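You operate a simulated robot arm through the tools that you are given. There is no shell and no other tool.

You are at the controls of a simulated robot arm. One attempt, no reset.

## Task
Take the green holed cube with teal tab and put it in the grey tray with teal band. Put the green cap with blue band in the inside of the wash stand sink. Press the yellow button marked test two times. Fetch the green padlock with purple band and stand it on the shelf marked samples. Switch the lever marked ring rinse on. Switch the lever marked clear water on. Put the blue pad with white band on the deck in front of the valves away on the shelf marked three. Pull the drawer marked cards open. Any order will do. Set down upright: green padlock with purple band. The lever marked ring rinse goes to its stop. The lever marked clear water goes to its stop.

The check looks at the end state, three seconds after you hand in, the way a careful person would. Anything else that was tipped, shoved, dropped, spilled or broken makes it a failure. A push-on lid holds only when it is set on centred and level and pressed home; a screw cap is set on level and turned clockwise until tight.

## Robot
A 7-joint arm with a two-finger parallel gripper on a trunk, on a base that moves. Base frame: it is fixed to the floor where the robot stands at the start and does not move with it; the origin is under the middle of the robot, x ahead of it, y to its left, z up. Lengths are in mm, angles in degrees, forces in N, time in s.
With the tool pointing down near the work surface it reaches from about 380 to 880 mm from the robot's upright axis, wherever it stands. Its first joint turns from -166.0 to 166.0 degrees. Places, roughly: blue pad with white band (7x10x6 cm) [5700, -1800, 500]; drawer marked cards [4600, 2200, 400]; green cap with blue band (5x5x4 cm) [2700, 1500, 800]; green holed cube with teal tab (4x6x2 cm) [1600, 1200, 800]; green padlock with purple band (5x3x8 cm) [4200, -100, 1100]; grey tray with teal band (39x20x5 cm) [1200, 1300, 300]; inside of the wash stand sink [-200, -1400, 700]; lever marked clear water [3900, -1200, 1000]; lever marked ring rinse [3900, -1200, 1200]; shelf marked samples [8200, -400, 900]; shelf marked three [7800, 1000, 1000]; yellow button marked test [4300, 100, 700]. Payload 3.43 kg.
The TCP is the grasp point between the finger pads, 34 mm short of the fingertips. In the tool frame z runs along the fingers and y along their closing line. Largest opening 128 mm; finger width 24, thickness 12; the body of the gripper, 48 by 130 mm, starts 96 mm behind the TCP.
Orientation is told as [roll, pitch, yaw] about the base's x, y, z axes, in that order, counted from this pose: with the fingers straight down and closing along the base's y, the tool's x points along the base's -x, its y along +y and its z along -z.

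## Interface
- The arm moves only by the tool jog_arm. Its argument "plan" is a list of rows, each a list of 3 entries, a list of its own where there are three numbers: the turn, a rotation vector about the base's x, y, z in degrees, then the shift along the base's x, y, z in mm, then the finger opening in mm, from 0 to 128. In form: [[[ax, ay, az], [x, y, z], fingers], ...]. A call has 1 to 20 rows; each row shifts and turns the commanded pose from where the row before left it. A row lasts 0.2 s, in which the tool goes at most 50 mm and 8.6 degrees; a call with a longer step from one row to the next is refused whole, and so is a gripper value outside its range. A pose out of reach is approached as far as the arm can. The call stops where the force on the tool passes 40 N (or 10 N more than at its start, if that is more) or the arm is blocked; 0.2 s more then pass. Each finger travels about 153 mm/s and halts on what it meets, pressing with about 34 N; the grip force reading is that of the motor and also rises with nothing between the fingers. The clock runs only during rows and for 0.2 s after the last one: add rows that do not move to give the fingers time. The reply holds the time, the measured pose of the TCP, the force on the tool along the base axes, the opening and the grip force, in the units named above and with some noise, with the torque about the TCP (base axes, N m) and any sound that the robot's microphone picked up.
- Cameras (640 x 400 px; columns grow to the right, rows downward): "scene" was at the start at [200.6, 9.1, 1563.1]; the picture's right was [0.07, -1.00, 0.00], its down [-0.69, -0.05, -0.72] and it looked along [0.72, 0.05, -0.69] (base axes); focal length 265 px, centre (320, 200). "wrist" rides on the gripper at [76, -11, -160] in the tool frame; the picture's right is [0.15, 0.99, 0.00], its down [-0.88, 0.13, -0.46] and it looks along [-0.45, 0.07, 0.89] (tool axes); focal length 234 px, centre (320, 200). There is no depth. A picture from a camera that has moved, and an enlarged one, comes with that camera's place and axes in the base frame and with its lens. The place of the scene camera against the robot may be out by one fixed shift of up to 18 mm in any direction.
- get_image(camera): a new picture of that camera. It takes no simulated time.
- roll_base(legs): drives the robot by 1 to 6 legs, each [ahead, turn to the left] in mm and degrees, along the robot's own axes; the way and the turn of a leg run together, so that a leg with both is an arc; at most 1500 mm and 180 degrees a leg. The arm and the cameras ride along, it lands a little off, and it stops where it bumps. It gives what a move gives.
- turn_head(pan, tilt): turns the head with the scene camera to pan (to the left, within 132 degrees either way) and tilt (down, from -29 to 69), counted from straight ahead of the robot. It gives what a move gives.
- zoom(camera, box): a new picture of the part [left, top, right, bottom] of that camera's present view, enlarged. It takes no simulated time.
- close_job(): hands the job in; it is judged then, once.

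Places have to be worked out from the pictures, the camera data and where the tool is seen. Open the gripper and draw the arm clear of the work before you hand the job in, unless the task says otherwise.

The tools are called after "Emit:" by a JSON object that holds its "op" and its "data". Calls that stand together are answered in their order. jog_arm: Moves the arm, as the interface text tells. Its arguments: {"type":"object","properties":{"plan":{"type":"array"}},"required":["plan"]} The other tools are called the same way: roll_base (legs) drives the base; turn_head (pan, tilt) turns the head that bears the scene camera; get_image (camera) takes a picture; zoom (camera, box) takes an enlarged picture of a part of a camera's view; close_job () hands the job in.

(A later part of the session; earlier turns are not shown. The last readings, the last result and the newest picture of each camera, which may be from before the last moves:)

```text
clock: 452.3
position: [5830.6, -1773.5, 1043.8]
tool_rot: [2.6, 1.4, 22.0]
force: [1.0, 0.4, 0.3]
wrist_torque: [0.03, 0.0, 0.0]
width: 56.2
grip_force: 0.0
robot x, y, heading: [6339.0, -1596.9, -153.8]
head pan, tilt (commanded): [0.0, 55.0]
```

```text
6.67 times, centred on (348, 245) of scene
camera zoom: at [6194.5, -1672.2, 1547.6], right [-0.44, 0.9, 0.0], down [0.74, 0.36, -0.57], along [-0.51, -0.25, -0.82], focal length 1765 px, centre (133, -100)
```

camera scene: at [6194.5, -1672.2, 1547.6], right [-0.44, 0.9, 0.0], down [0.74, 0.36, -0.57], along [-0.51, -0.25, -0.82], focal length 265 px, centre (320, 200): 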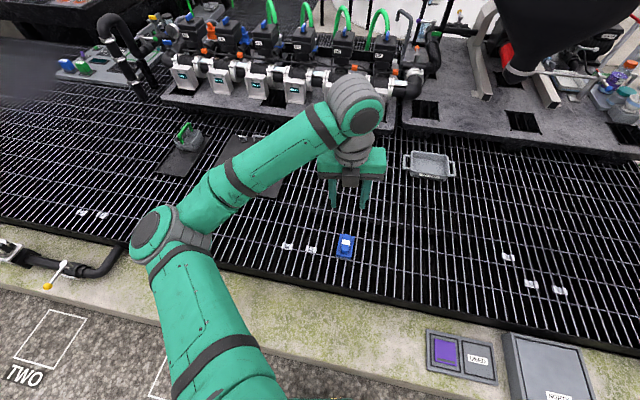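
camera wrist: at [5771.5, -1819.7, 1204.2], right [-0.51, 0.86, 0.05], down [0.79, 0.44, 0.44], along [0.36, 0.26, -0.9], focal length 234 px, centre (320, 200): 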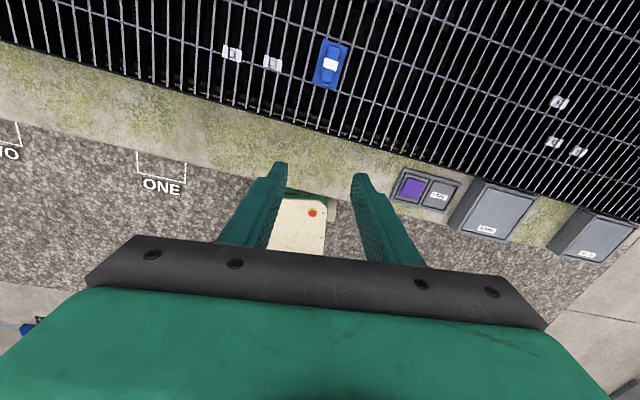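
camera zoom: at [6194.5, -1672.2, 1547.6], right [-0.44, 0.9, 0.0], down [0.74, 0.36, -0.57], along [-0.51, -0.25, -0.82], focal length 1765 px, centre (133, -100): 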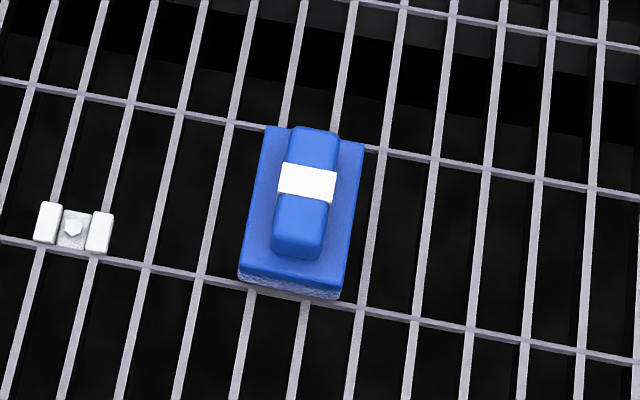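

The pad's handle runs along the room's long axis; I need to turn the tool 7° clockwise to grip across it. I creep 50 mm closer and move over the pad.

Emit:
{"op": "roll_base", "data": {"legs": [[50, 0]]}}

Emit:
{"op": "jog_arm", "data": {"plan": [[[0, 0, -3.5], [-30, 0, -25], 64], [[0, 0, -3.5], [-30, 0, -25], 64], [[0, 0, 0], [-30, 1, -25], 64], [[0, 0, 0], [0, 0, -45], 64], [[0, 0, 0], [0, 0, -45], 64], [[0, 0, 0], [0, 0, -45], 64], [[0, 0, 0], [0, 0, 0], 64]]}}

Emit:
{"op": "get_image", "data": {"camera": "wrist"}}

```text
clock: 453.2
position: [5786.7, -1796.0, 1043.2]
tool_rot: [2.6, 1.5, 22.1]
force: [-0.5, -0.7, -0.1]
wrist_torque: [0.02, 0.0, -0.02]
width: 56.1
grip_force: 0.1
robot x, y, heading: [6295.2, -1621.8, -153.9]
head pan, tilt (commanded): [0.0, 55.0]
```

```text
clock: 454.9
position: [5698.0, -1794.9, 831.8]
tool_rot: [2.6, 1.5, 14.9]
force: [-0.1, 0.0, 0.3]
wrist_torque: [0.0, 0.02, 0.03]
width: 63.9
grip_force: 0.1
robot x, y, heading: [6295.4, -1619.9, -153.8]
head pan, tilt (commanded): [0.0, 55.0]
```

```text
taken
camera wrist: at [5633.8, -1832.1, 992.9], right [-0.4, 0.92, 0.05], down [0.83, 0.34, 0.44], along [0.39, 0.21, -0.9], focal length 234 px, centre (320, 200)
```

wrist: 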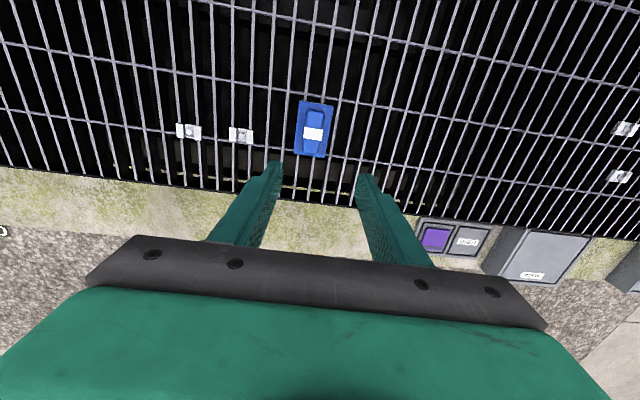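

Pad is right below (5699, −1795). I lower further and refine its height.

Emit:
{"op": "jog_arm", "data": {"plan": [[[0, 0, 0], [0, 0, -45], 64], [[0, 0, 0], [0, 0, -45], 64], [[0, 0, 0], [0, 0, -45], 64], [[0, 0, 0], [0, 0, 0], 64]]}}

Emit:
{"op": "get_image", "data": {"camera": "wrist"}}

```text
clock: 455.9
position: [5696.8, -1794.8, 697.0]
tool_rot: [2.6, 1.5, 15.0]
force: [-0.2, -0.8, 0.1]
wrist_torque: [-0.01, -0.03, -0.02]
width: 64.0
grip_force: 0.1
robot x, y, heading: [6299.3, -1618.2, -153.8]
head pan, tilt (commanded): [0.0, 55.0]
```

```text
taken
camera wrist: at [5632.9, -1833.1, 857.2], right [-0.4, 0.92, 0.05], down [0.83, 0.34, 0.44], along [0.39, 0.21, -0.9], focal length 234 px, centre (320, 200)
```

wrist: 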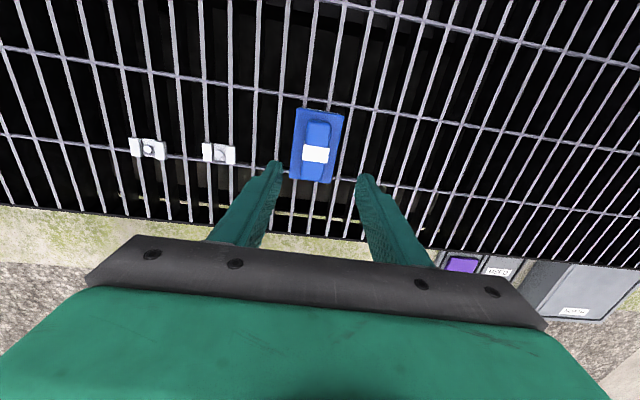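

Height is still uncertain, so I approach carefully: down to z≈600, then look.

Emit:
{"op": "jog_arm", "data": {"plan": [[[0, 0, 0], [1.5, 0, -35], 64], [[0, 0, 0], [1.5, 0, -35], 64], [[0, 0, 0], [0, 0, -27], 64], [[0, 0, 0], [0, 0, 0], 64]]}}

Emit:
{"op": "get_image", "data": {"camera": "wrist"}}

Emit:
{"op": "zoom", "data": {"camera": "scene", "box": [280, 170, 440, 270]}}

```text
clock: 456.9
position: [5700.3, -1795.1, 600.9]
tool_rot: [2.6, 1.5, 15.0]
force: [-0.2, -1.3, -0.5]
wrist_torque: [0.0, 0.0, -0.02]
width: 64.2
grip_force: 0.1
robot x, y, heading: [6296.4, -1620.1, -153.7]
head pan, tilt (commanded): [0.0, 55.0]
```

```text
taken
camera wrist: at [5635.1, -1832.1, 761.6], right [-0.4, 0.92, 0.05], down [0.83, 0.34, 0.44], along [0.39, 0.21, -0.9], focal length 234 px, centre (320, 200)
```

wrist: 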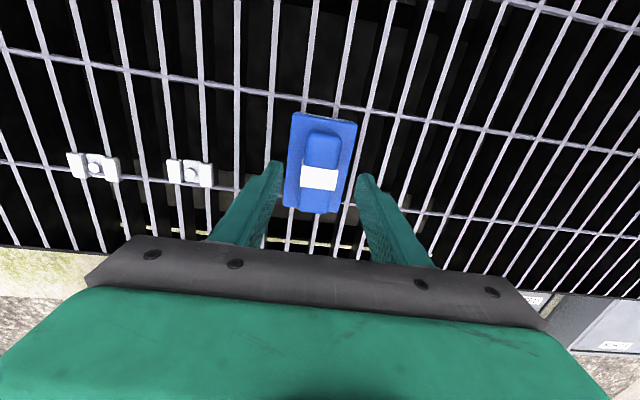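

```text
4.00 times, centred on (360, 220) of scene
camera zoom: at [6150.7, -1693.6, 1547.7], right [-0.44, 0.9, 0.0], down [0.74, 0.36, -0.57], along [-0.51, -0.25, -0.82], focal length 1059 px, centre (160, 120)
```

zoom: 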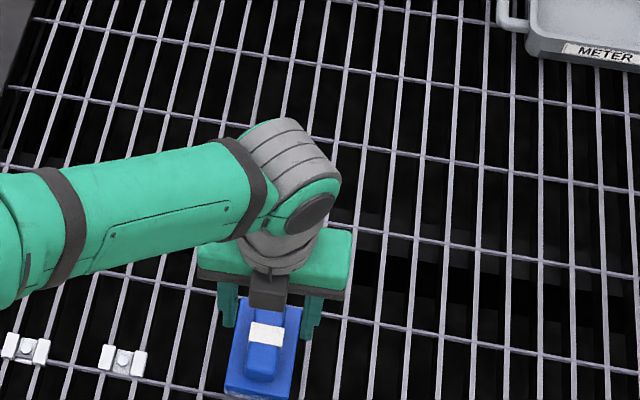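

The pad is centred across the fingers. I go down to z≈560 and look again.

Emit:
{"op": "jog_arm", "data": {"plan": [[[0, 0, 0], [4, 1, -20], 64], [[0, 0, 0], [4, 1, -20], 64], [[0, 0, 0], [0, 0, 0], 64]]}}

Emit:
{"op": "get_image", "data": {"camera": "wrist"}}

```text
clock: 457.6
position: [5707.8, -1792.4, 562.8]
tool_rot: [2.6, 1.5, 15.1]
force: [5.2, -0.2, 32.6]
wrist_torque: [-0.83, -0.7, 0.16]
width: 63.5
grip_force: 0.0
robot x, y, heading: [6295.4, -1618.8, -153.9]
head pan, tilt (commanded): [0.0, 55.0]
```

```text
taken
camera wrist: at [5643.6, -1830.0, 723.7], right [-0.4, 0.92, 0.05], down [0.83, 0.34, 0.44], along [0.38, 0.21, -0.9], focal length 234 px, centre (320, 200)
```

wrist: 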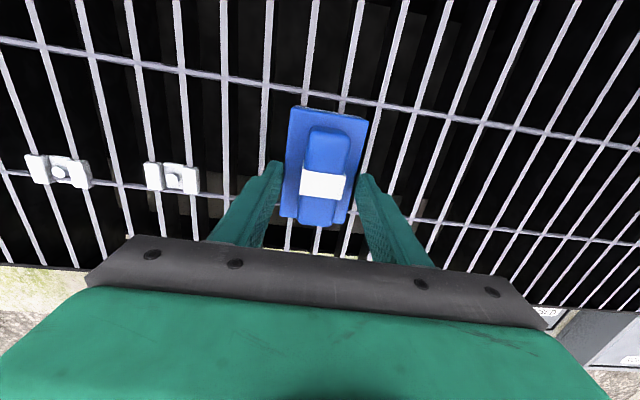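

The fingertips rest on the pad's base (z≈529). I lift 4 mm and close on the handle.

Emit:
{"op": "jog_arm", "data": {"plan": [[[0, 0, 0], [0, 0, 4], 64], [[0, 0, 0], [0, 0, 0], 50], [[0, 0, 0], [0, 0, 0], 30], [[0, 0, 0], [0, 0, 0], 15], [[0, 0, 0], [0, 0, 0], 15]]}}

Emit:
{"op": "get_image", "data": {"camera": "wrist"}}

```text
clock: 458.9
position: [5707.8, -1791.9, 564.5]
tool_rot: [2.6, 1.5, 15.0]
force: [0.8, 0.3, 0.6]
wrist_torque: [-0.05, -0.05, 0.02]
width: 30.9
grip_force: 34.2
robot x, y, heading: [6294.1, -1619.8, -153.7]
head pan, tilt (commanded): [0.0, 55.0]
```

```text
taken
camera wrist: at [5643.9, -1829.4, 725.9], right [-0.4, 0.92, 0.05], down [0.83, 0.34, 0.44], along [0.39, 0.21, -0.9], focal length 234 px, centre (320, 200)
```

wrist: 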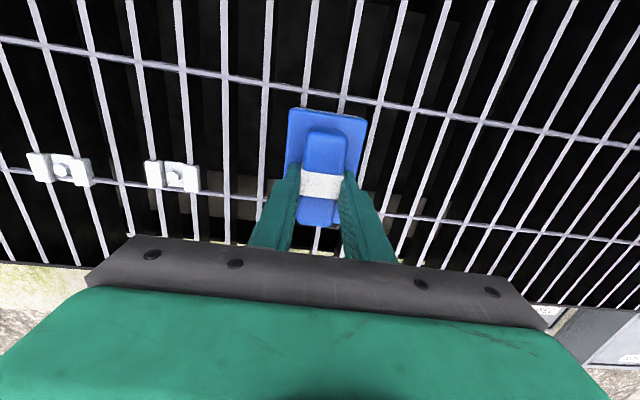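

Gripped, but on the shelf the hand must come in tilted, so the pad has to be held with a tilted tool. I release it again, rise, tilt the tool forward about 38° along the handle, and re-grip.

Emit:
{"op": "jog_arm", "data": {"plan": [[[0, 0, 0], [0, 0, 0], 45], [[0, 0, 0], [0, 0, 0], 60], [[0, 0, 0], [0, 0, 0], 60], [[0, 0, 0], [0, 0, 30], 60], [[0, 0, 0], [0, 0, 40], 60], [[0, 0, 0], [0, 0, 40], 60], [[0, 0, 0], [0, 0, 0], 60]]}}

Emit:
{"op": "jog_arm", "data": {"plan": [[[-2, 7.5, 0], [3, 0.8, 0], 60], [[-2, 7.5, 0], [3, 0.8, 0], 60], [[-2, 7.5, 0], [3, 0.8, 0], 60], [[0, 0, 0], [0, 0, 0], 60]]}}

Emit:
{"op": "get_image", "data": {"camera": "wrist"}}

```text
clock: 460.4
position: [5708.2, -1792.8, 676.8]
tool_rot: [2.7, 1.3, 15.1]
force: [-0.1, -0.1, 0.5]
wrist_torque: [0.01, -0.02, 0.02]
width: 60.1
grip_force: 0.1
robot x, y, heading: [6295.3, -1619.6, -153.7]
head pan, tilt (commanded): [0.0, 55.0]
```

```text
clock: 461.4
position: [5715.1, -1789.9, 675.1]
tool_rot: [2.7, 24.8, 15.0]
force: [-0.5, 0.3, 0.1]
wrist_torque: [0.02, 0.0, 0.04]
width: 60.5
grip_force: 0.0
robot x, y, heading: [6294.5, -1618.1, -153.7]
head pan, tilt (commanded): [0.0, 55.0]
```

```text
taken
camera wrist: at [5719.8, -1810.3, 852.3], right [-0.37, 0.93, 0.1], down [0.93, 0.36, 0.05], along [0.01, 0.11, -0.99], focal length 234 px, centre (320, 200)
```

wrist: 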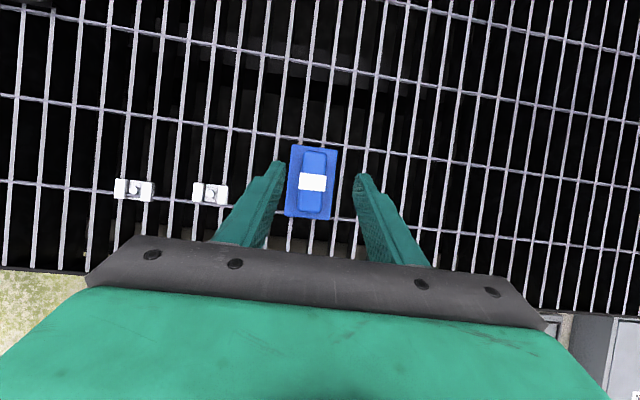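

Fine so far (25°). Two more steps to about 39°.

Emit:
{"op": "jog_arm", "data": {"plan": [[[-2, 7.2, 0], [1.5, 0.4, 0], 60], [[-1.7, 6.5, 0], [1.5, 0.4, 0], 60], [[0, 0, 0], [0, 0, 0], 60]]}}

Emit:
{"op": "get_image", "data": {"camera": "wrist"}}

```text
clock: 462.2
position: [5718.1, -1798.5, 680.3]
tool_rot: [2.6, 35.6, 15.0]
force: [-0.3, 0.2, 0.6]
wrist_torque: [-0.01, 0.02, 0.0]
width: 60.1
grip_force: 0.1
out of reach, approached as far as the arm can: row 2
robot x, y, heading: [6293.8, -1620.2, -154.0]
head pan, tilt (commanded): [0.0, 55.0]
```

```text
taken
camera wrist: at [5752.1, -1809.9, 853.5], right [-0.35, 0.93, 0.12], down [0.92, 0.36, -0.14], along [-0.17, 0.07, -0.98], focal length 234 px, centre (320, 200)
```

wrist: 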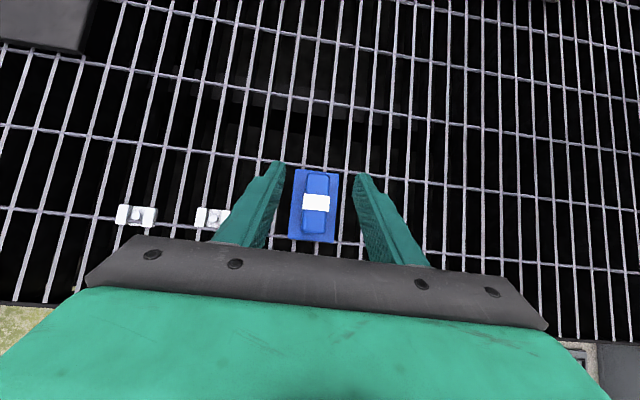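

The tilt limit here is about 35°, and lower down it will be less. More arm extension helps, so I back the base off 100 mm, reach out again over the pad, and use about 30°.

Emit:
{"op": "jog_arm", "data": {"plan": [[[1.4, -5.2, 0], [0, 6, 0], 60], [[0, 0, 0], [0, 0, 0], 60]]}}

Emit:
{"op": "roll_base", "data": {"legs": [[-100, 0]]}}

Emit:
{"op": "jog_arm", "data": {"plan": [[[0, 0, 0], [-30, -15, 0], 60], [[0, 0, 0], [-30, -15, 0], 60], [[0, 0, 0], [-22, -11, 0], 60], [[0, 0, 0], [0, 0, 0], 60]]}}

Emit:
{"op": "get_image", "data": {"camera": "wrist"}}

```text
clock: 462.9
position: [5716.6, -1792.2, 680.2]
tool_rot: [2.6, 30.0, 15.1]
force: [-0.3, 0.3, -0.4]
wrist_torque: [0.04, 0.0, 0.03]
width: 60.1
grip_force: 0.1
robot x, y, heading: [6298.6, -1620.8, -153.8]
head pan, tilt (commanded): [0.0, 55.0]
```

```text
clock: 464.0
position: [5809.2, -1750.1, 680.8]
tool_rot: [2.5, 30.2, 15.1]
force: [-0.1, -0.1, -0.9]
wrist_torque: [-0.01, 0.01, -0.02]
width: 59.9
grip_force: 0.1
robot x, y, heading: [6388.7, -1574.7, -153.8]
head pan, tilt (commanded): [0.0, 55.0]
```

```text
clock: 465.0
position: [5727.9, -1790.8, 680.1]
tool_rot: [2.7, 30.1, 15.0]
force: [-0.6, -0.2, -0.9]
wrist_torque: [0.0, -0.02, 0.0]
width: 59.9
grip_force: 0.0
robot x, y, heading: [6385.2, -1574.0, -153.8]
head pan, tilt (commanded): [0.0, 55.0]
```

```text
taken
camera wrist: at [5746.8, -1805.1, 855.5], right [-0.36, 0.93, 0.11], down [0.93, 0.36, -0.04], along [-0.08, 0.09, -0.99], focal length 234 px, centre (320, 200)
```

wrist: 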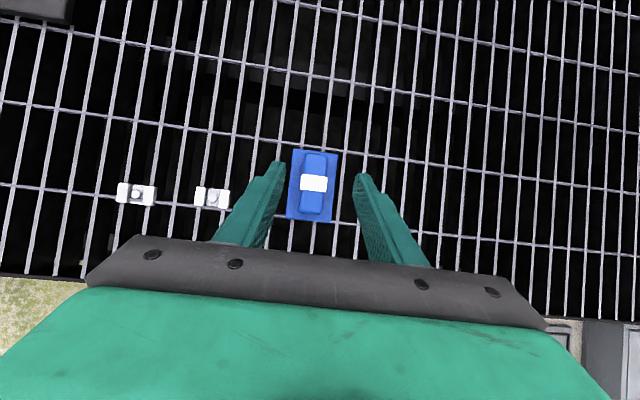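

Good at 30°. I lower over the handle's near half in steps, checking for limits.

Emit:
{"op": "jog_arm", "data": {"plan": [[[0, 0, 0], [1.9, 1.5, -30], 60], [[0, 0, 0], [1.8, 1.5, -30], 60], [[0, 0, 0], [0, 0, -28], 60], [[0, 0, 0], [0, 0, 0], 60]]}}

Emit:
{"op": "get_image", "data": {"camera": "wrist"}}

```text
clock: 466.0
position: [5732.9, -1786.8, 591.7]
tool_rot: [2.6, 30.1, 14.9]
force: [0.9, 0.2, 1.0]
wrist_torque: [0.01, -0.02, 0.03]
width: 60.0
grip_force: 0.0
robot x, y, heading: [6388.2, -1576.0, -154.0]
head pan, tilt (commanded): [0.0, 55.0]
```

```text
taken
camera wrist: at [5751.3, -1802.0, 766.4], right [-0.36, 0.93, 0.11], down [0.93, 0.36, -0.04], along [-0.08, 0.09, -0.99], focal length 234 px, centre (320, 200)
```

wrist: 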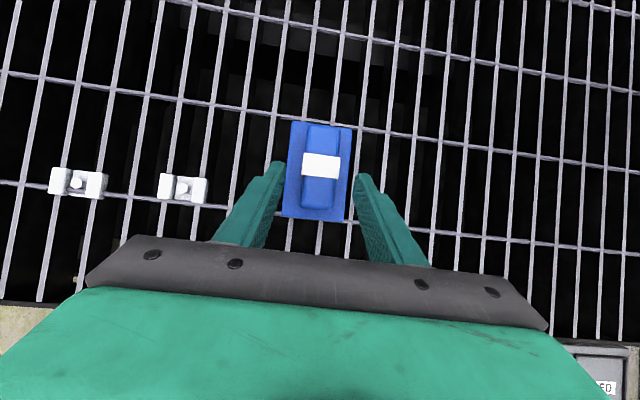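

Centred. I lower the last bit, then close.

Emit:
{"op": "jog_arm", "data": {"plan": [[[0, 0, 0], [0, 0, -10], 56], [[0, 0, 0], [0, 0, -8], 50], [[0, 0, 0], [0, 0, -4], 46], [[0, 0, 0], [0, 0, 0], 46]]}}

```text
clock: 467.0
position: [5731.7, -1785.4, 569.2]
tool_rot: [2.6, 30.2, 15.1]
force: [0.1, 0.4, -0.5]
wrist_torque: [-0.01, 0.0, -0.01]
width: 46.1
grip_force: 0.0
robot x, y, heading: [6389.4, -1572.3, -153.7]
head pan, tilt (commanded): [0.0, 55.0]
```

Emit:
{"op": "jog_arm", "data": {"plan": [[[0, 0, 0], [0, 0, 0], 32], [[0, 0, 0], [0, 0, 0], 15], [[0, 0, 0], [0, 0, 0], 15], [[0, 0, 0], [0, 0, 0], 15]]}}

Emit:
{"op": "get_image", "data": {"camera": "wrist"}}

```text
clock: 468.0
position: [5730.6, -1787.2, 570.0]
tool_rot: [2.7, 30.2, 14.9]
force: [0.9, -0.9, 4.4]
wrist_torque: [-0.2, -0.03, 0.1]
width: 30.9
grip_force: 34.2
robot x, y, heading: [6388.8, -1573.1, -154.1]
head pan, tilt (commanded): [0.0, 55.0]
```

```text
taken
camera wrist: at [5750.4, -1801.2, 745.7], right [-0.36, 0.93, 0.11], down [0.93, 0.36, -0.04], along [-0.08, 0.09, -0.99], focal length 234 px, centre (320, 200)
```

wrist: 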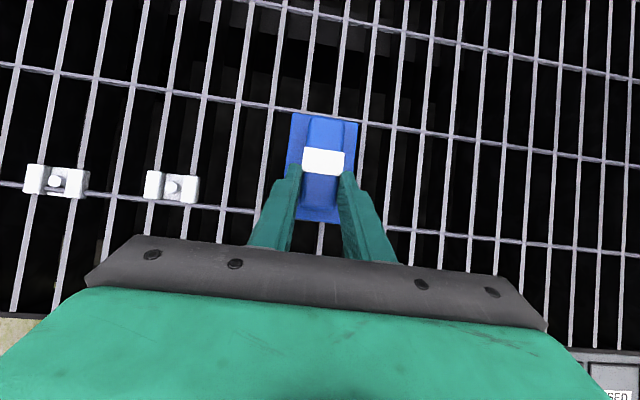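

The pad is held with the tool tilted 30°. I lift it straight up.

Emit:
{"op": "jog_arm", "data": {"plan": [[[0, 0, 0], [0, 0, 20], 15], [[0, 0, 0], [0, 0, 40], 15], [[0, 0, 0], [0, 0, 45], 15], [[0, 0, 0], [0, 0, 45], 15], [[0, 0, 0], [0, 0, 45], 15], [[0, 0, 0], [0, 0, 45], 15], [[0, 0, 0], [0, 0, 45], 15], [[0, 0, 0], [0, 0, 45], 15], [[0, 0, 0], [0, 0, 45], 15], [[0, 0, 0], [0, 0, 45], 15], [[0, 0, 0], [0, 0, 45], 15], [[0, 0, 0], [0, 0, 45], 15], [[0, 0, 0], [0, 0, 45], 15], [[0, 0, 0], [0, 0, 0], 15]]}}

Emit:
{"op": "get_image", "data": {"camera": "wrist"}}

Emit:
{"op": "get_image", "data": {"camera": "scene"}}

```text
clock: 471.0
position: [5731.4, -1787.7, 1125.3]
tool_rot: [2.7, 30.1, 15.1]
force: [0.4, 0.1, -1.1]
wrist_torque: [0.01, -0.02, 0.0]
width: 30.9
grip_force: 34.1
robot x, y, heading: [6386.5, -1574.4, -153.8]
head pan, tilt (commanded): [0.0, 55.0]
```

```text
taken
camera wrist: at [5749.8, -1802.7, 1301.3], right [-0.36, 0.93, 0.11], down [0.93, 0.36, -0.04], along [-0.08, 0.09, -0.99], focal length 234 px, centre (320, 200)
```

wrist: 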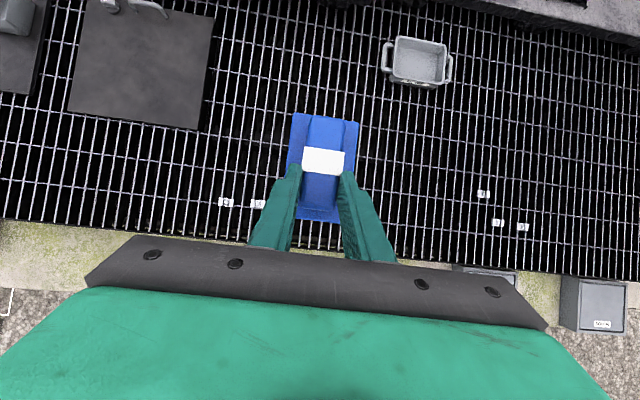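

```text
taken
camera scene: at [6242.4, -1648.7, 1547.7], right [-0.44, 0.9, 0.0], down [0.73, 0.36, -0.57], along [-0.51, -0.25, -0.82], focal length 265 px, centre (320, 200)
```

scene: 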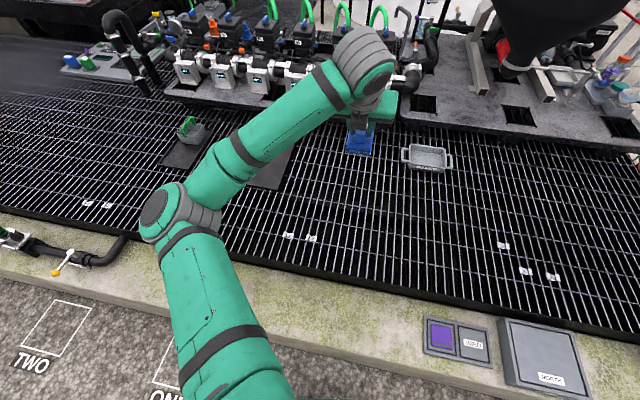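

The pad is safely up. I turn the tool yaw 11° to line it up with my heading, tuck in, and drive to the grey rack.

Emit:
{"op": "jog_arm", "data": {"plan": [[[0, 0, 5.6], [27, 13, 0], 15], [[0, 0, 5.6], [27, 13, 0], 15], [[0, 0, 0], [27, 13, 0], 15], [[0, 0, 0], [27, 13, 0], 15], [[0, 0, 0], [0, 0, 0], 15]]}}

Emit:
{"op": "roll_base", "data": {"legs": [[-400, 0], [0, -116], [1300, 0], [950, 0], [0, -75]]}}

Emit:
{"op": "turn_head", "data": {"pan": 0, "tilt": 25}}

Emit:
{"op": "get_image", "data": {"camera": "scene"}}

Emit:
{"op": "get_image", "data": {"camera": "wrist"}}

```text
clock: 472.2
position: [5838.5, -1736.2, 1125.0]
tool_rot: [2.6, 30.1, 26.3]
force: [-0.2, -0.4, -1.0]
wrist_torque: [-0.02, 0.0, 0.04]
width: 30.9
grip_force: 33.9
robot x, y, heading: [6386.9, -1576.7, -154.1]
head pan, tilt (commanded): [0.0, 55.0]
```

```text
clock: 494.4
position: [7250.7, 901.7, 1124.2]
tool_rot: [2.6, 30.2, -164.5]
force: [0.4, -0.6, -0.9]
wrist_torque: [-0.02, 0.03, 0.01]
width: 31.1
grip_force: 33.8
robot x, y, heading: [6680.4, 845.1, 15.5]
head pan, tilt (commanded): [0.0, 55.0]
```

```text
clock: 495.4
position: [7251.2, 901.4, 1124.8]
tool_rot: [2.6, 30.1, -164.5]
force: [-0.1, -0.1, -0.9]
wrist_torque: [0.04, 0.0, 0.03]
width: 30.9
grip_force: 33.5
robot x, y, heading: [6678.0, 845.9, 15.3]
head pan, tilt (commanded): [0.0, 25.0]
```

```text
taken
camera scene: at [6884.1, 901.7, 1591.6], right [0.27, -0.96, 0.0], down [-0.41, -0.11, -0.91], along [0.87, 0.24, -0.42], focal length 265 px, centre (320, 200)
```

scene: 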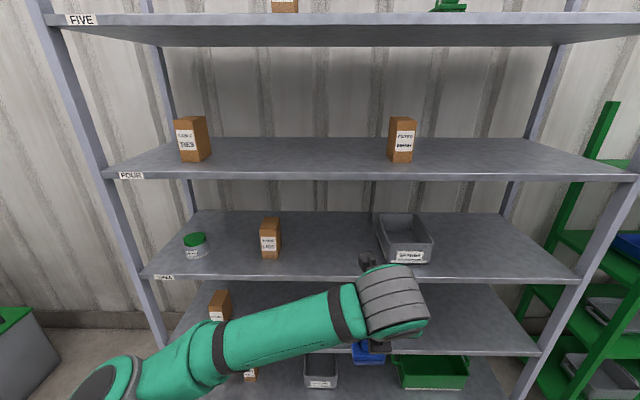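

```text
taken
camera wrist: at [7231.4, 914.4, 1300.1], right [0.36, -0.92, 0.11], down [-0.93, -0.37, -0.04], along [0.08, -0.09, -0.99], focal length 234 px, centre (320, 200)
```

wrist: 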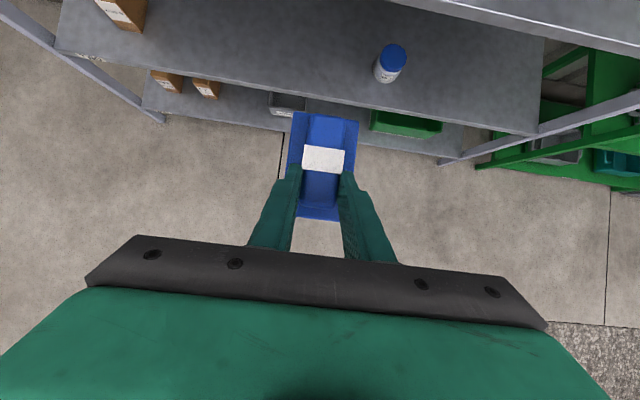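

Shelf THREE's front edge is at s≈7545, z≈1005, with free space between the LIDS box and the SPARES bin (p −790…−1115). I shift the pad to p≈−965, lower to 30 mm above shelf level and drive closer.

Emit:
{"op": "jog_arm", "data": {"plan": [[[0, 0, 0], [-5.4, 20, -15], 15], [[0, 0, 0], [-5.4, 20, -12], 15], [[0, 0, 0], [0, 0, 0], 15]]}}

Emit:
{"op": "roll_base", "data": {"legs": [[230, 0]]}}

Emit:
{"op": "get_image", "data": {"camera": "scene"}}

Emit:
{"op": "get_image", "data": {"camera": "wrist"}}

```text
clock: 496.2
position: [7239.9, 942.1, 1097.7]
tool_rot: [2.6, 30.2, -164.5]
force: [0.7, 0.0, -1.7]
wrist_torque: [0.0, -0.01, 0.01]
width: 31.2
grip_force: 33.9
robot x, y, heading: [6683.5, 845.4, 15.2]
head pan, tilt (commanded): [0.0, 25.0]
```

```text
clock: 497.9
position: [7462.4, 1004.2, 1098.2]
tool_rot: [2.5, 30.2, -164.5]
force: [-0.6, -0.7, -0.5]
wrist_torque: [0.02, 0.01, -0.01]
width: 30.8
grip_force: 34.0
robot x, y, heading: [6899.7, 907.9, 15.7]
head pan, tilt (commanded): [0.0, 25.0]
```

```text
taken
camera scene: at [7106.5, 963.6, 1591.7], right [0.27, -0.96, 0.0], down [-0.41, -0.11, -0.91], along [0.87, 0.24, -0.42], focal length 265 px, centre (320, 200)
```

scene: 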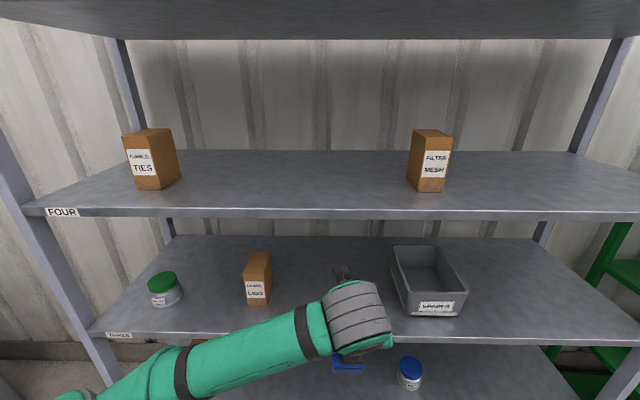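

```text
taken
camera wrist: at [7443.3, 1017.1, 1273.7], right [0.37, -0.92, 0.11], down [-0.93, -0.37, -0.04], along [0.08, -0.09, -0.99], focal length 234 px, centre (320, 200)
```

wrist: 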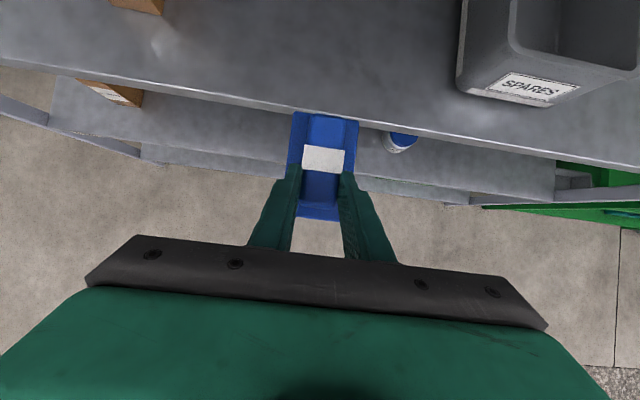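

I am not certain of the shelf height (1000–1050), so I raise a bit and tip the pad nose-up by 8° for the approach, which also keeps the hand farther out from shelf FOUR.

Emit:
{"op": "jog_arm", "data": {"plan": [[[1.05, -3.85, 0], [0, 0, 15], 15], [[1.05, -3.85, 0], [0, 0, 12], 15], [[0, 0, 0], [0, 0, 0], 15]]}}

Emit:
{"op": "roll_base", "data": {"legs": [[70, 0]]}}

Emit:
{"op": "get_image", "data": {"camera": "wrist"}}

Emit:
{"op": "get_image", "data": {"camera": "scene"}}

```text
clock: 498.7
position: [7461.7, 1005.4, 1124.9]
tool_rot: [2.7, 38.2, -164.4]
force: [0.1, 0.6, 0.6]
wrist_torque: [0.01, 0.01, -0.01]
width: 31.1
grip_force: 33.7
robot x, y, heading: [6902.1, 906.5, 15.6]
head pan, tilt (commanded): [0.0, 25.0]
```

```text
clock: 499.7
position: [7530.5, 1022.1, 1124.2]
tool_rot: [2.7, 38.1, -164.4]
force: [0.0, 0.0, -0.6]
wrist_torque: [0.0, 0.01, 0.01]
width: 30.9
grip_force: 34.0
robot x, y, heading: [6973.8, 925.1, 15.5]
head pan, tilt (commanded): [0.0, 25.0]
```

```text
taken
camera wrist: at [7488.4, 1029.9, 1296.6], right [0.35, -0.93, 0.13], down [-0.91, -0.37, -0.18], along [0.21, -0.05, -0.98], focal length 234 px, centre (320, 200)
```

wrist: 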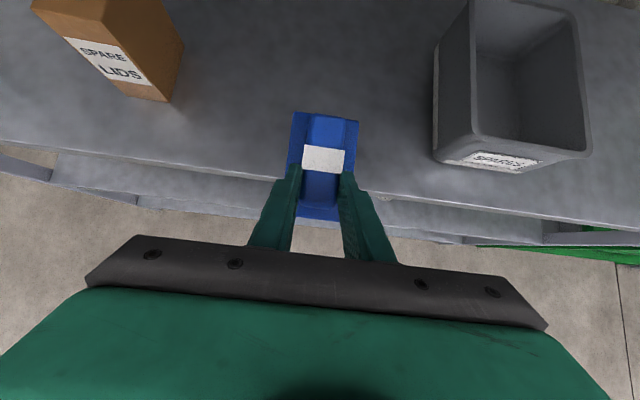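

```text
taken
camera scene: at [7174.8, 982.5, 1591.7], right [0.27, -0.96, 0.0], down [-0.41, -0.11, -0.91], along [0.87, 0.24, -0.42], focal length 265 px, centre (320, 200)
```

scene: 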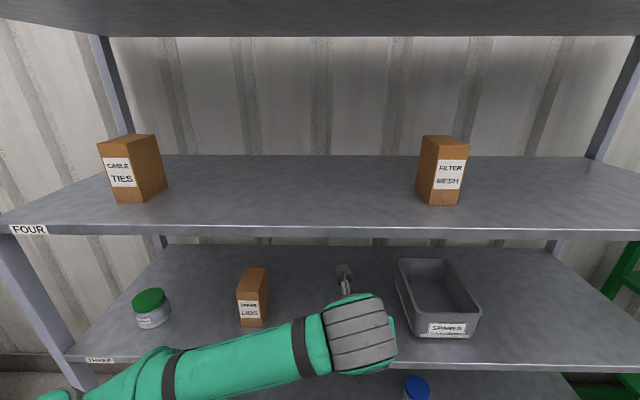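

The pad's far half is over the shelf already. I move another 76 mm in at this height.

Emit:
{"op": "jog_arm", "data": {"plan": [[[0, 0, 0], [24.4, 6.8, 0], 15], [[0, 0, 0], [24.4, 6.8, 0], 15], [[0, 0, 0], [24.4, 6.8, 0], 15], [[0, 0, 0], [0, 0, 0], 15]]}}

Emit:
{"op": "get_image", "data": {"camera": "wrist"}}

Emit:
{"op": "get_image", "data": {"camera": "scene"}}

```text
clock: 500.7
position: [7603.4, 1045.6, 1124.5]
tool_rot: [2.7, 38.0, -164.3]
force: [0.4, 0.4, -0.4]
wrist_torque: [-0.01, 0.01, 0.04]
width: 30.8
grip_force: 33.7
robot x, y, heading: [6972.4, 930.3, 15.5]
head pan, tilt (commanded): [0.0, 25.0]
```

```text
taken
camera wrist: at [7561.5, 1051.0, 1296.5], right [0.35, -0.93, 0.13], down [-0.91, -0.37, -0.18], along [0.21, -0.05, -0.98], focal length 234 px, centre (320, 200)
```

wrist: 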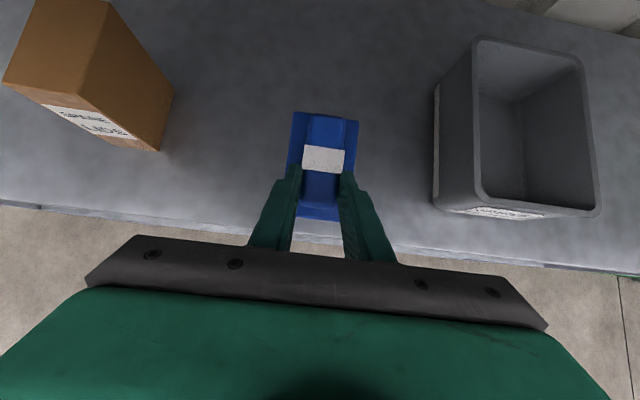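

```text
taken
camera scene: at [7174.7, 982.4, 1591.7], right [0.27, -0.96, 0.0], down [-0.41, -0.11, -0.91], along [0.87, 0.24, -0.42], focal length 265 px, centre (320, 200)
```

scene: 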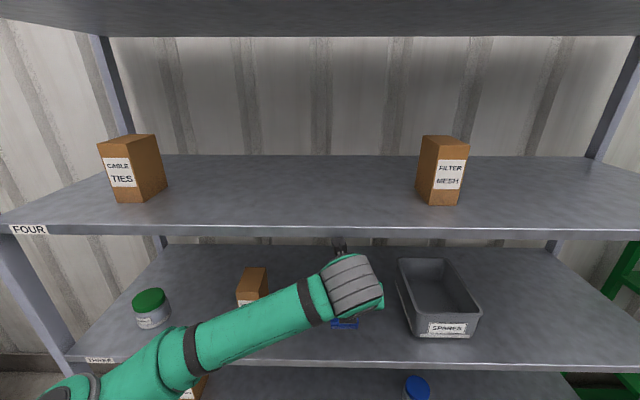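

From straight above, the shelf edge is at s≈7590 and consistent views give a shelf height near 950–990. I go 24 mm further in, level the pad again and lower to z≈1080.

Emit:
{"op": "jog_arm", "data": {"plan": [[[0, 0, 0], [23, 6.4, -10], 15], [[-1.05, 3.85, 0], [0, 0, -15], 15], [[-1.05, 3.85, 0], [0, 0, -15], 15], [[0, 0, 0], [0, 0, 0], 15]]}}

Emit:
{"op": "get_image", "data": {"camera": "wrist"}}

Emit:
{"op": "get_image", "data": {"camera": "scene"}}

```text
clock: 501.0
position: [7606.3, 1045.3, 1124.2]
tool_rot: [2.8, 38.3, -164.3]
force: [-21.7, 3.6, -1.9]
wrist_torque: [-0.64, -4.13, 0.03]
width: 30.9
grip_force: 34.3
robot x, y, heading: [6969.6, 925.9, 15.3]
head pan, tilt (commanded): [0.0, 25.0]
stopped in row 1: the force on the tool passed its limit at 60 N (the readings are from after the stop); the commanded pose is now the measured one
```

```text
taken
camera wrist: at [7564.4, 1052.0, 1295.0], right [0.35, -0.93, 0.13], down [-0.91, -0.37, -0.18], along [0.22, -0.05, -0.97], focal length 234 px, centre (320, 200)
```

wrist: 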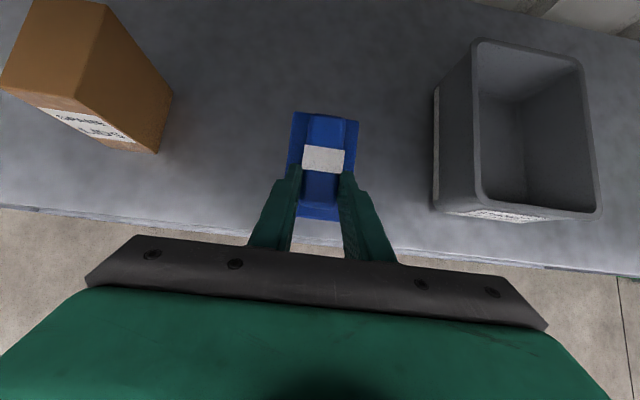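

```text
taken
camera scene: at [7173.4, 982.5, 1591.8], right [0.27, -0.96, 0.0], down [-0.41, -0.11, -0.91], along [0.87, 0.24, -0.42], focal length 265 px, centre (320, 200)
```

scene: 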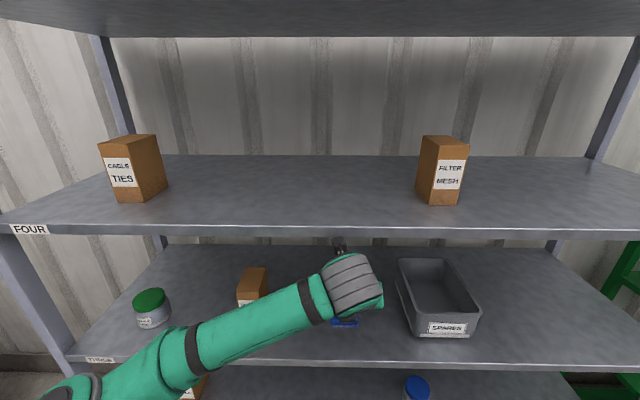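

The camera block touched shelf FOUR's lip. I back off 10 mm, lower first so that everything is below the lip, and only then go further in.

Emit:
{"op": "jog_arm", "data": {"plan": [[[0, 0, 0], [-14.5, -4, 0], 15], [[0, 0, 0], [0, 0, -15], 15], [[0, 0, 0], [0, 0, -15], 15], [[0, 0, 0], [0, 0, -15], 15], [[0, 0, 0], [0, 0, 0], 15]]}}

Emit:
{"op": "zoom", "data": {"camera": "scene", "box": [220, 170, 460, 320]}}

Emit:
{"op": "get_image", "data": {"camera": "wrist"}}

```text
clock: 502.2
position: [7594.0, 1042.2, 1076.0]
tool_rot: [2.7, 38.2, -164.4]
force: [-0.6, 0.4, -0.1]
wrist_torque: [-0.01, 0.01, 0.04]
width: 31.1
grip_force: 34.3
robot x, y, heading: [6972.3, 926.5, 15.5]
head pan, tilt (commanded): [0.0, 25.0]
```

```text
2.67 times, centred on (340, 245) of scene
camera zoom: at [7174.7, 982.4, 1591.7], right [0.27, -0.96, 0.0], down [-0.41, -0.11, -0.91], along [0.87, 0.24, -0.42], focal length 706 px, centre (267, 80)
```

zoom: 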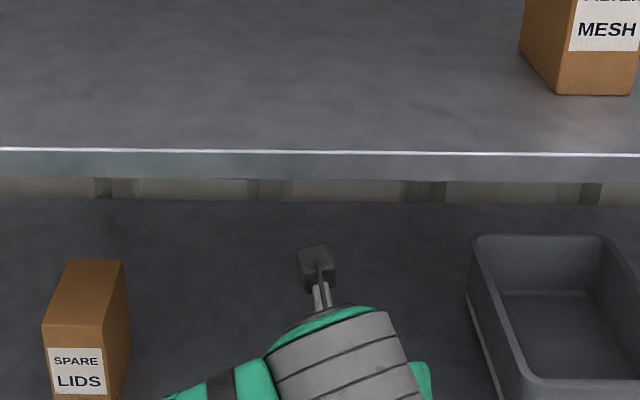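

```text
taken
camera wrist: at [7551.5, 1048.3, 1248.3], right [0.35, -0.93, 0.13], down [-0.91, -0.37, -0.18], along [0.22, -0.05, -0.97], focal length 234 px, centre (320, 200)
```

wrist: 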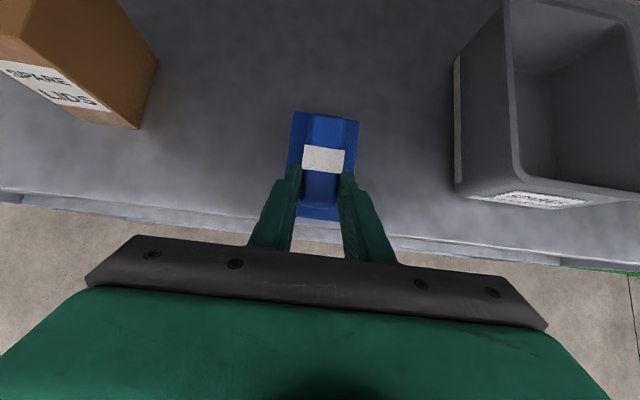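

Clear now. I level the pad and move in 34 mm at this lower height.

Emit:
{"op": "jog_arm", "data": {"plan": [[[0, 0, 0], [11, 3, 0], 15], [[-1.05, 3.85, 0], [11, 3, 0], 15], [[-1.05, 3.85, 0], [11, 3, 0], 15], [[0, 0, 0], [0, 0, 0], 15]]}}

Emit:
{"op": "get_image", "data": {"camera": "wrist"}}

Emit:
{"op": "zoom", "data": {"camera": "scene", "box": [220, 170, 460, 320]}}

```text
clock: 503.2
position: [7628.6, 1050.7, 1078.0]
tool_rot: [2.6, 30.4, -164.5]
force: [-0.5, -0.3, -1.1]
wrist_torque: [-0.01, 0.03, -0.01]
width: 30.8
grip_force: 34.3
robot x, y, heading: [6971.4, 927.3, 15.5]
head pan, tilt (commanded): [0.0, 25.0]
```

```text
taken
camera wrist: at [7609.3, 1064.1, 1253.3], right [0.36, -0.92, 0.11], down [-0.93, -0.37, -0.05], along [0.08, -0.09, -0.99], focal length 234 px, centre (320, 200)
```

wrist: 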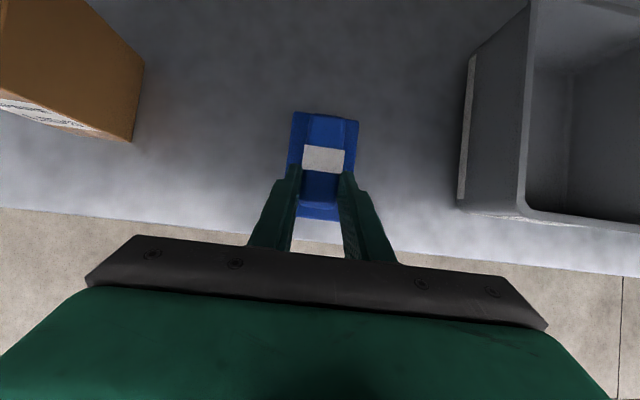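

```text
2.67 times, centred on (340, 245) of scene
camera zoom: at [7174.7, 982.4, 1591.7], right [0.27, -0.96, 0.0], down [-0.41, -0.11, -0.91], along [0.87, 0.24, -0.42], focal length 706 px, centre (267, 80)
```

zoom: 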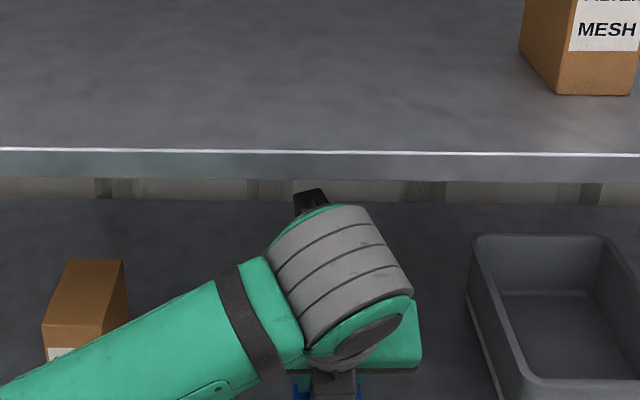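

Position is right, hand just below shelf FOUR's lip. I lower carefully until the pad touches.

Emit:
{"op": "jog_arm", "data": {"plan": [[[0, 0, 0], [0, 0, -6], 15], [[0, 0, 0], [0, 0, -6], 15], [[0, 0, 0], [0, 0, -4], 15], [[0, 0, 0], [0, 0, -4], 15], [[0, 0, 0], [0, 0, -4], 15], [[0, 0, 0], [0, 0, -4], 15]]}}

Emit:
{"op": "jog_arm", "data": {"plan": [[[0, 0, 0], [0, 0, -3], 15], [[0, 0, 0], [0, 0, -3], 15], [[0, 0, 0], [0, 0, -3], 15], [[0, 0, 0], [0, 0, -3], 15]]}}

Emit:
{"op": "get_image", "data": {"camera": "wrist"}}

```text
clock: 504.6
position: [7628.2, 1050.4, 1049.8]
tool_rot: [2.7, 30.4, -164.4]
force: [-0.8, 0.7, -0.7]
wrist_torque: [0.05, 0.03, 0.0]
width: 31.0
grip_force: 33.2
robot x, y, heading: [6975.6, 927.2, 15.4]
head pan, tilt (commanded): [0.0, 25.0]
```

```text
clock: 505.6
position: [7627.0, 1049.8, 1036.7]
tool_rot: [2.7, 30.3, -164.4]
force: [0.1, -0.9, -1.4]
wrist_torque: [0.01, 0.01, -0.02]
width: 31.0
grip_force: 34.1
robot x, y, heading: [6969.4, 924.4, 15.5]
head pan, tilt (commanded): [0.0, 25.0]
```

```text
taken
camera wrist: at [7608.4, 1063.3, 1213.2], right [0.36, -0.92, 0.11], down [-0.93, -0.37, -0.05], along [0.09, -0.09, -0.99], focal length 234 px, centre (320, 200)
```

wrist: 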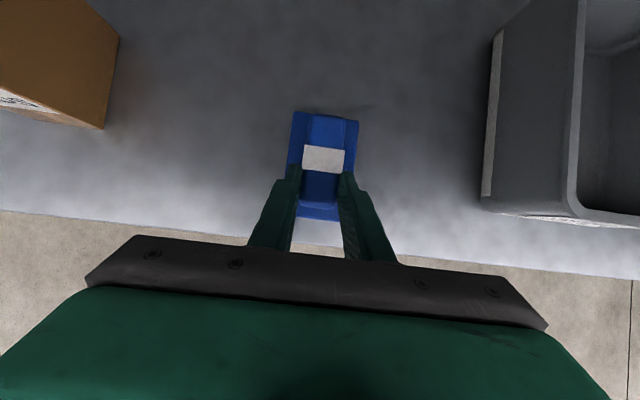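

A shadow is forming under the pad; still free at z≈1037. I continue in 2–3 mm steps.

Emit:
{"op": "jog_arm", "data": {"plan": [[[0, 0, 0], [0, 0, -3], 15], [[0, 0, 0], [0, 0, -3], 15], [[0, 0, 0], [0, 0, -3], 15], [[0, 0, 0], [0, 0, -3], 15]]}}

Emit:
{"op": "jog_arm", "data": {"plan": [[[0, 0, 0], [0, 0, -2.5], 15], [[0, 0, 0], [0, 0, -2.5], 15], [[0, 0, 0], [0, 0, -2.5], 15]]}}

```text
clock: 506.6
position: [7627.5, 1048.2, 1029.0]
tool_rot: [2.8, 30.7, -164.5]
force: [0.6, -7.9, 33.6]
wrist_torque: [0.44, -0.05, -0.04]
width: 31.5
grip_force: 34.3
robot x, y, heading: [6974.0, 927.3, 15.5]
head pan, tilt (commanded): [0.0, 25.0]
```

```text
clock: 507.3
position: [7628.3, 1049.5, 1024.1]
tool_rot: [2.8, 30.7, -164.5]
force: [-0.7, -0.1, 10.7]
wrist_torque: [0.27, 0.33, 0.05]
width: 31.0
grip_force: 33.7
robot x, y, heading: [6969.9, 929.5, 15.5]
head pan, tilt (commanded): [0.0, 25.0]
stopped in row 3: the force on the tool passed its limit at 47 N (the readings are from after the stop); the commanded pose is now the measured one
```

The pad is down on the shelf. I open the fingers and check.

Emit:
{"op": "jog_arm", "data": {"plan": [[[0, 0, 0], [0, 0, 1], 31], [[0, 0, 0], [0, 0, 0], 40], [[0, 0, 0], [0, 0, 0], 52], [[0, 0, 0], [0, 0, 2], 52], [[0, 0, 0], [0, 0, 0], 52]]}}

Emit:
{"op": "get_image", "data": {"camera": "wrist"}}

```text
clock: 508.5
position: [7628.6, 1049.9, 1024.9]
tool_rot: [2.8, 30.6, -164.6]
force: [-0.5, -0.4, -0.2]
wrist_torque: [0.01, 0.02, -0.02]
width: 51.8
grip_force: 0.1
robot x, y, heading: [6972.7, 924.9, 15.6]
head pan, tilt (commanded): [0.0, 25.0]
```

```text
taken
camera wrist: at [7608.0, 1063.1, 1201.1], right [0.36, -0.92, 0.12], down [-0.93, -0.37, -0.05], along [0.09, -0.09, -0.99], focal length 234 px, centre (320, 200)
```

wrist: 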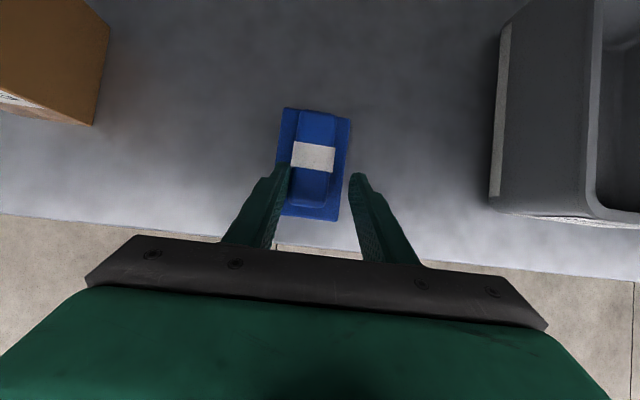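

The pad lies on shelf THREE. I centre the fingers round the handle and withdraw: first along the tool axis, then straight out below the upper shelf.

Emit:
{"op": "jog_arm", "data": {"plan": [[[0, 0, 0], [-1.8, 4.6, 0], 60], [[0, 0, 0], [-9.6, -2.7, 17], 60], [[0, 0, 0], [-9.6, -2.7, 17], 60], [[0, 0, 0], [-12, -3.3, 12], 60], [[0, 0, 0], [0, 0, 0], 60]]}}

Emit:
{"op": "roll_base", "data": {"legs": [[-350, 0]]}}

Emit:
{"op": "get_image", "data": {"camera": "scene"}}

Emit:
{"op": "get_image", "data": {"camera": "wrist"}}

```text
clock: 509.7
position: [7594.3, 1043.4, 1072.3]
tool_rot: [2.7, 30.6, -164.5]
force: [0.5, 0.0, -0.6]
wrist_torque: [-0.02, -0.01, 0.01]
width: 60.0
grip_force: 0.1
robot x, y, heading: [6970.5, 925.3, 15.3]
head pan, tilt (commanded): [0.0, 25.0]
```

```text
clock: 512.0
position: [7256.9, 951.0, 1071.6]
tool_rot: [2.7, 30.6, -164.6]
force: [0.2, 0.0, 0.5]
wrist_torque: [-0.03, 0.01, 0.0]
width: 59.8
grip_force: 0.1
robot x, y, heading: [6629.7, 834.0, 15.6]
head pan, tilt (commanded): [0.0, 25.0]
```

```text
taken
camera scene: at [6835.7, 888.4, 1591.7], right [0.27, -0.96, 0.0], down [-0.41, -0.11, -0.91], along [0.87, 0.24, -0.42], focal length 265 px, centre (320, 200)
```

scene: 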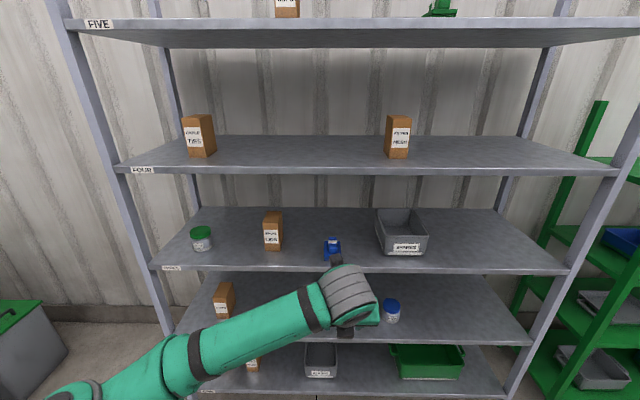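

```text
taken
camera wrist: at [7236.0, 963.3, 1247.1], right [0.36, -0.92, 0.12], down [-0.93, -0.37, -0.05], along [0.09, -0.09, -0.99], focal length 234 px, centre (320, 200)
```

wrist: 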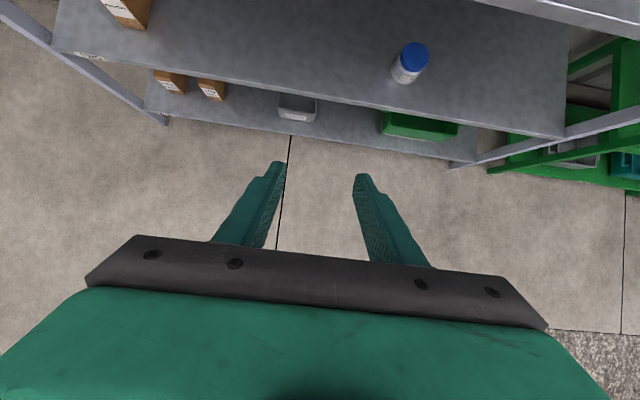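

The pad stands on shelf THREE. Last task: the CARDS drawer. I bring the tool vertical, tuck it in and drive back along the room to the drawer cabinets.

Emit:
{"op": "jog_arm", "data": {"plan": [[[-2, 7.3, 0], [0, 0, 0], 40], [[-2, 7.3, 0], [-20, -5, 0], 40], [[-2, 7.3, 0], [-25, -7, 0], 40], [[-2, 7.3, 0], [-25, -7, 0], 40], [[0, 0, 0], [-25, -7, 0], 40], [[0, 0, 0], [0, 0, 0], 40]]}}

Emit:
{"op": "roll_base", "data": {"legs": [[0, 147], [1000, 0], [850, 0], [0, -57]]}}

Emit:
{"op": "turn_head", "data": {"pan": 0, "tilt": 30}}

Emit:
{"op": "get_image", "data": {"camera": "scene"}}

```text
clock: 513.4
position: [7160.5, 923.1, 1072.2]
tool_rot: [2.7, 0.3, -164.5]
force: [-0.2, 0.0, -0.8]
wrist_torque: [-0.05, 0.01, -0.01]
width: 39.8
grip_force: 0.0
robot x, y, heading: [6633.2, 834.7, 15.6]
head pan, tilt (commanded): [0.0, 25.0]
```

```text
clock: 532.6
position: [4734.6, 1826.8, 1072.5]
tool_rot: [2.8, 0.3, -73.1]
force: [-0.1, -0.3, -0.1]
wrist_torque: [0.0, 0.01, -0.02]
width: 39.9
grip_force: 0.0
robot x, y, heading: [4834.8, 1301.6, 106.8]
head pan, tilt (commanded): [0.0, 25.0]
```

```text
clock: 533.3
position: [4733.8, 1826.5, 1072.8]
tool_rot: [2.7, 0.4, -73.1]
force: [-0.3, -0.1, -0.1]
wrist_torque: [-0.02, -0.03, 0.01]
width: 39.9
grip_force: 0.0
robot x, y, heading: [4836.5, 1300.1, 106.9]
head pan, tilt (commanded): [0.0, 30.0]
```

```text
taken
camera scene: at [4794.2, 1491.6, 1583.7], right [0.96, 0.29, 0.0], down [0.14, -0.48, -0.87], along [-0.25, 0.83, -0.5], focal length 265 px, centre (320, 200)
```

scene: 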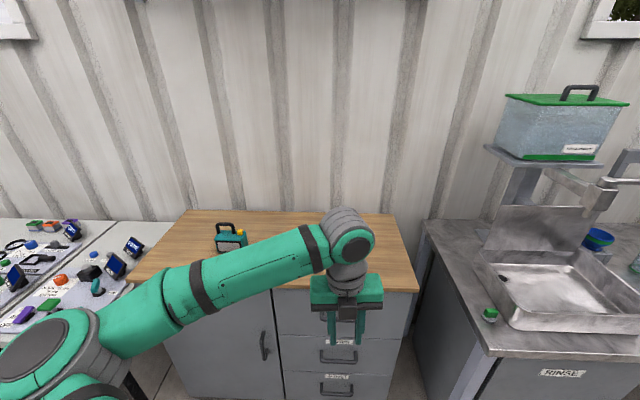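

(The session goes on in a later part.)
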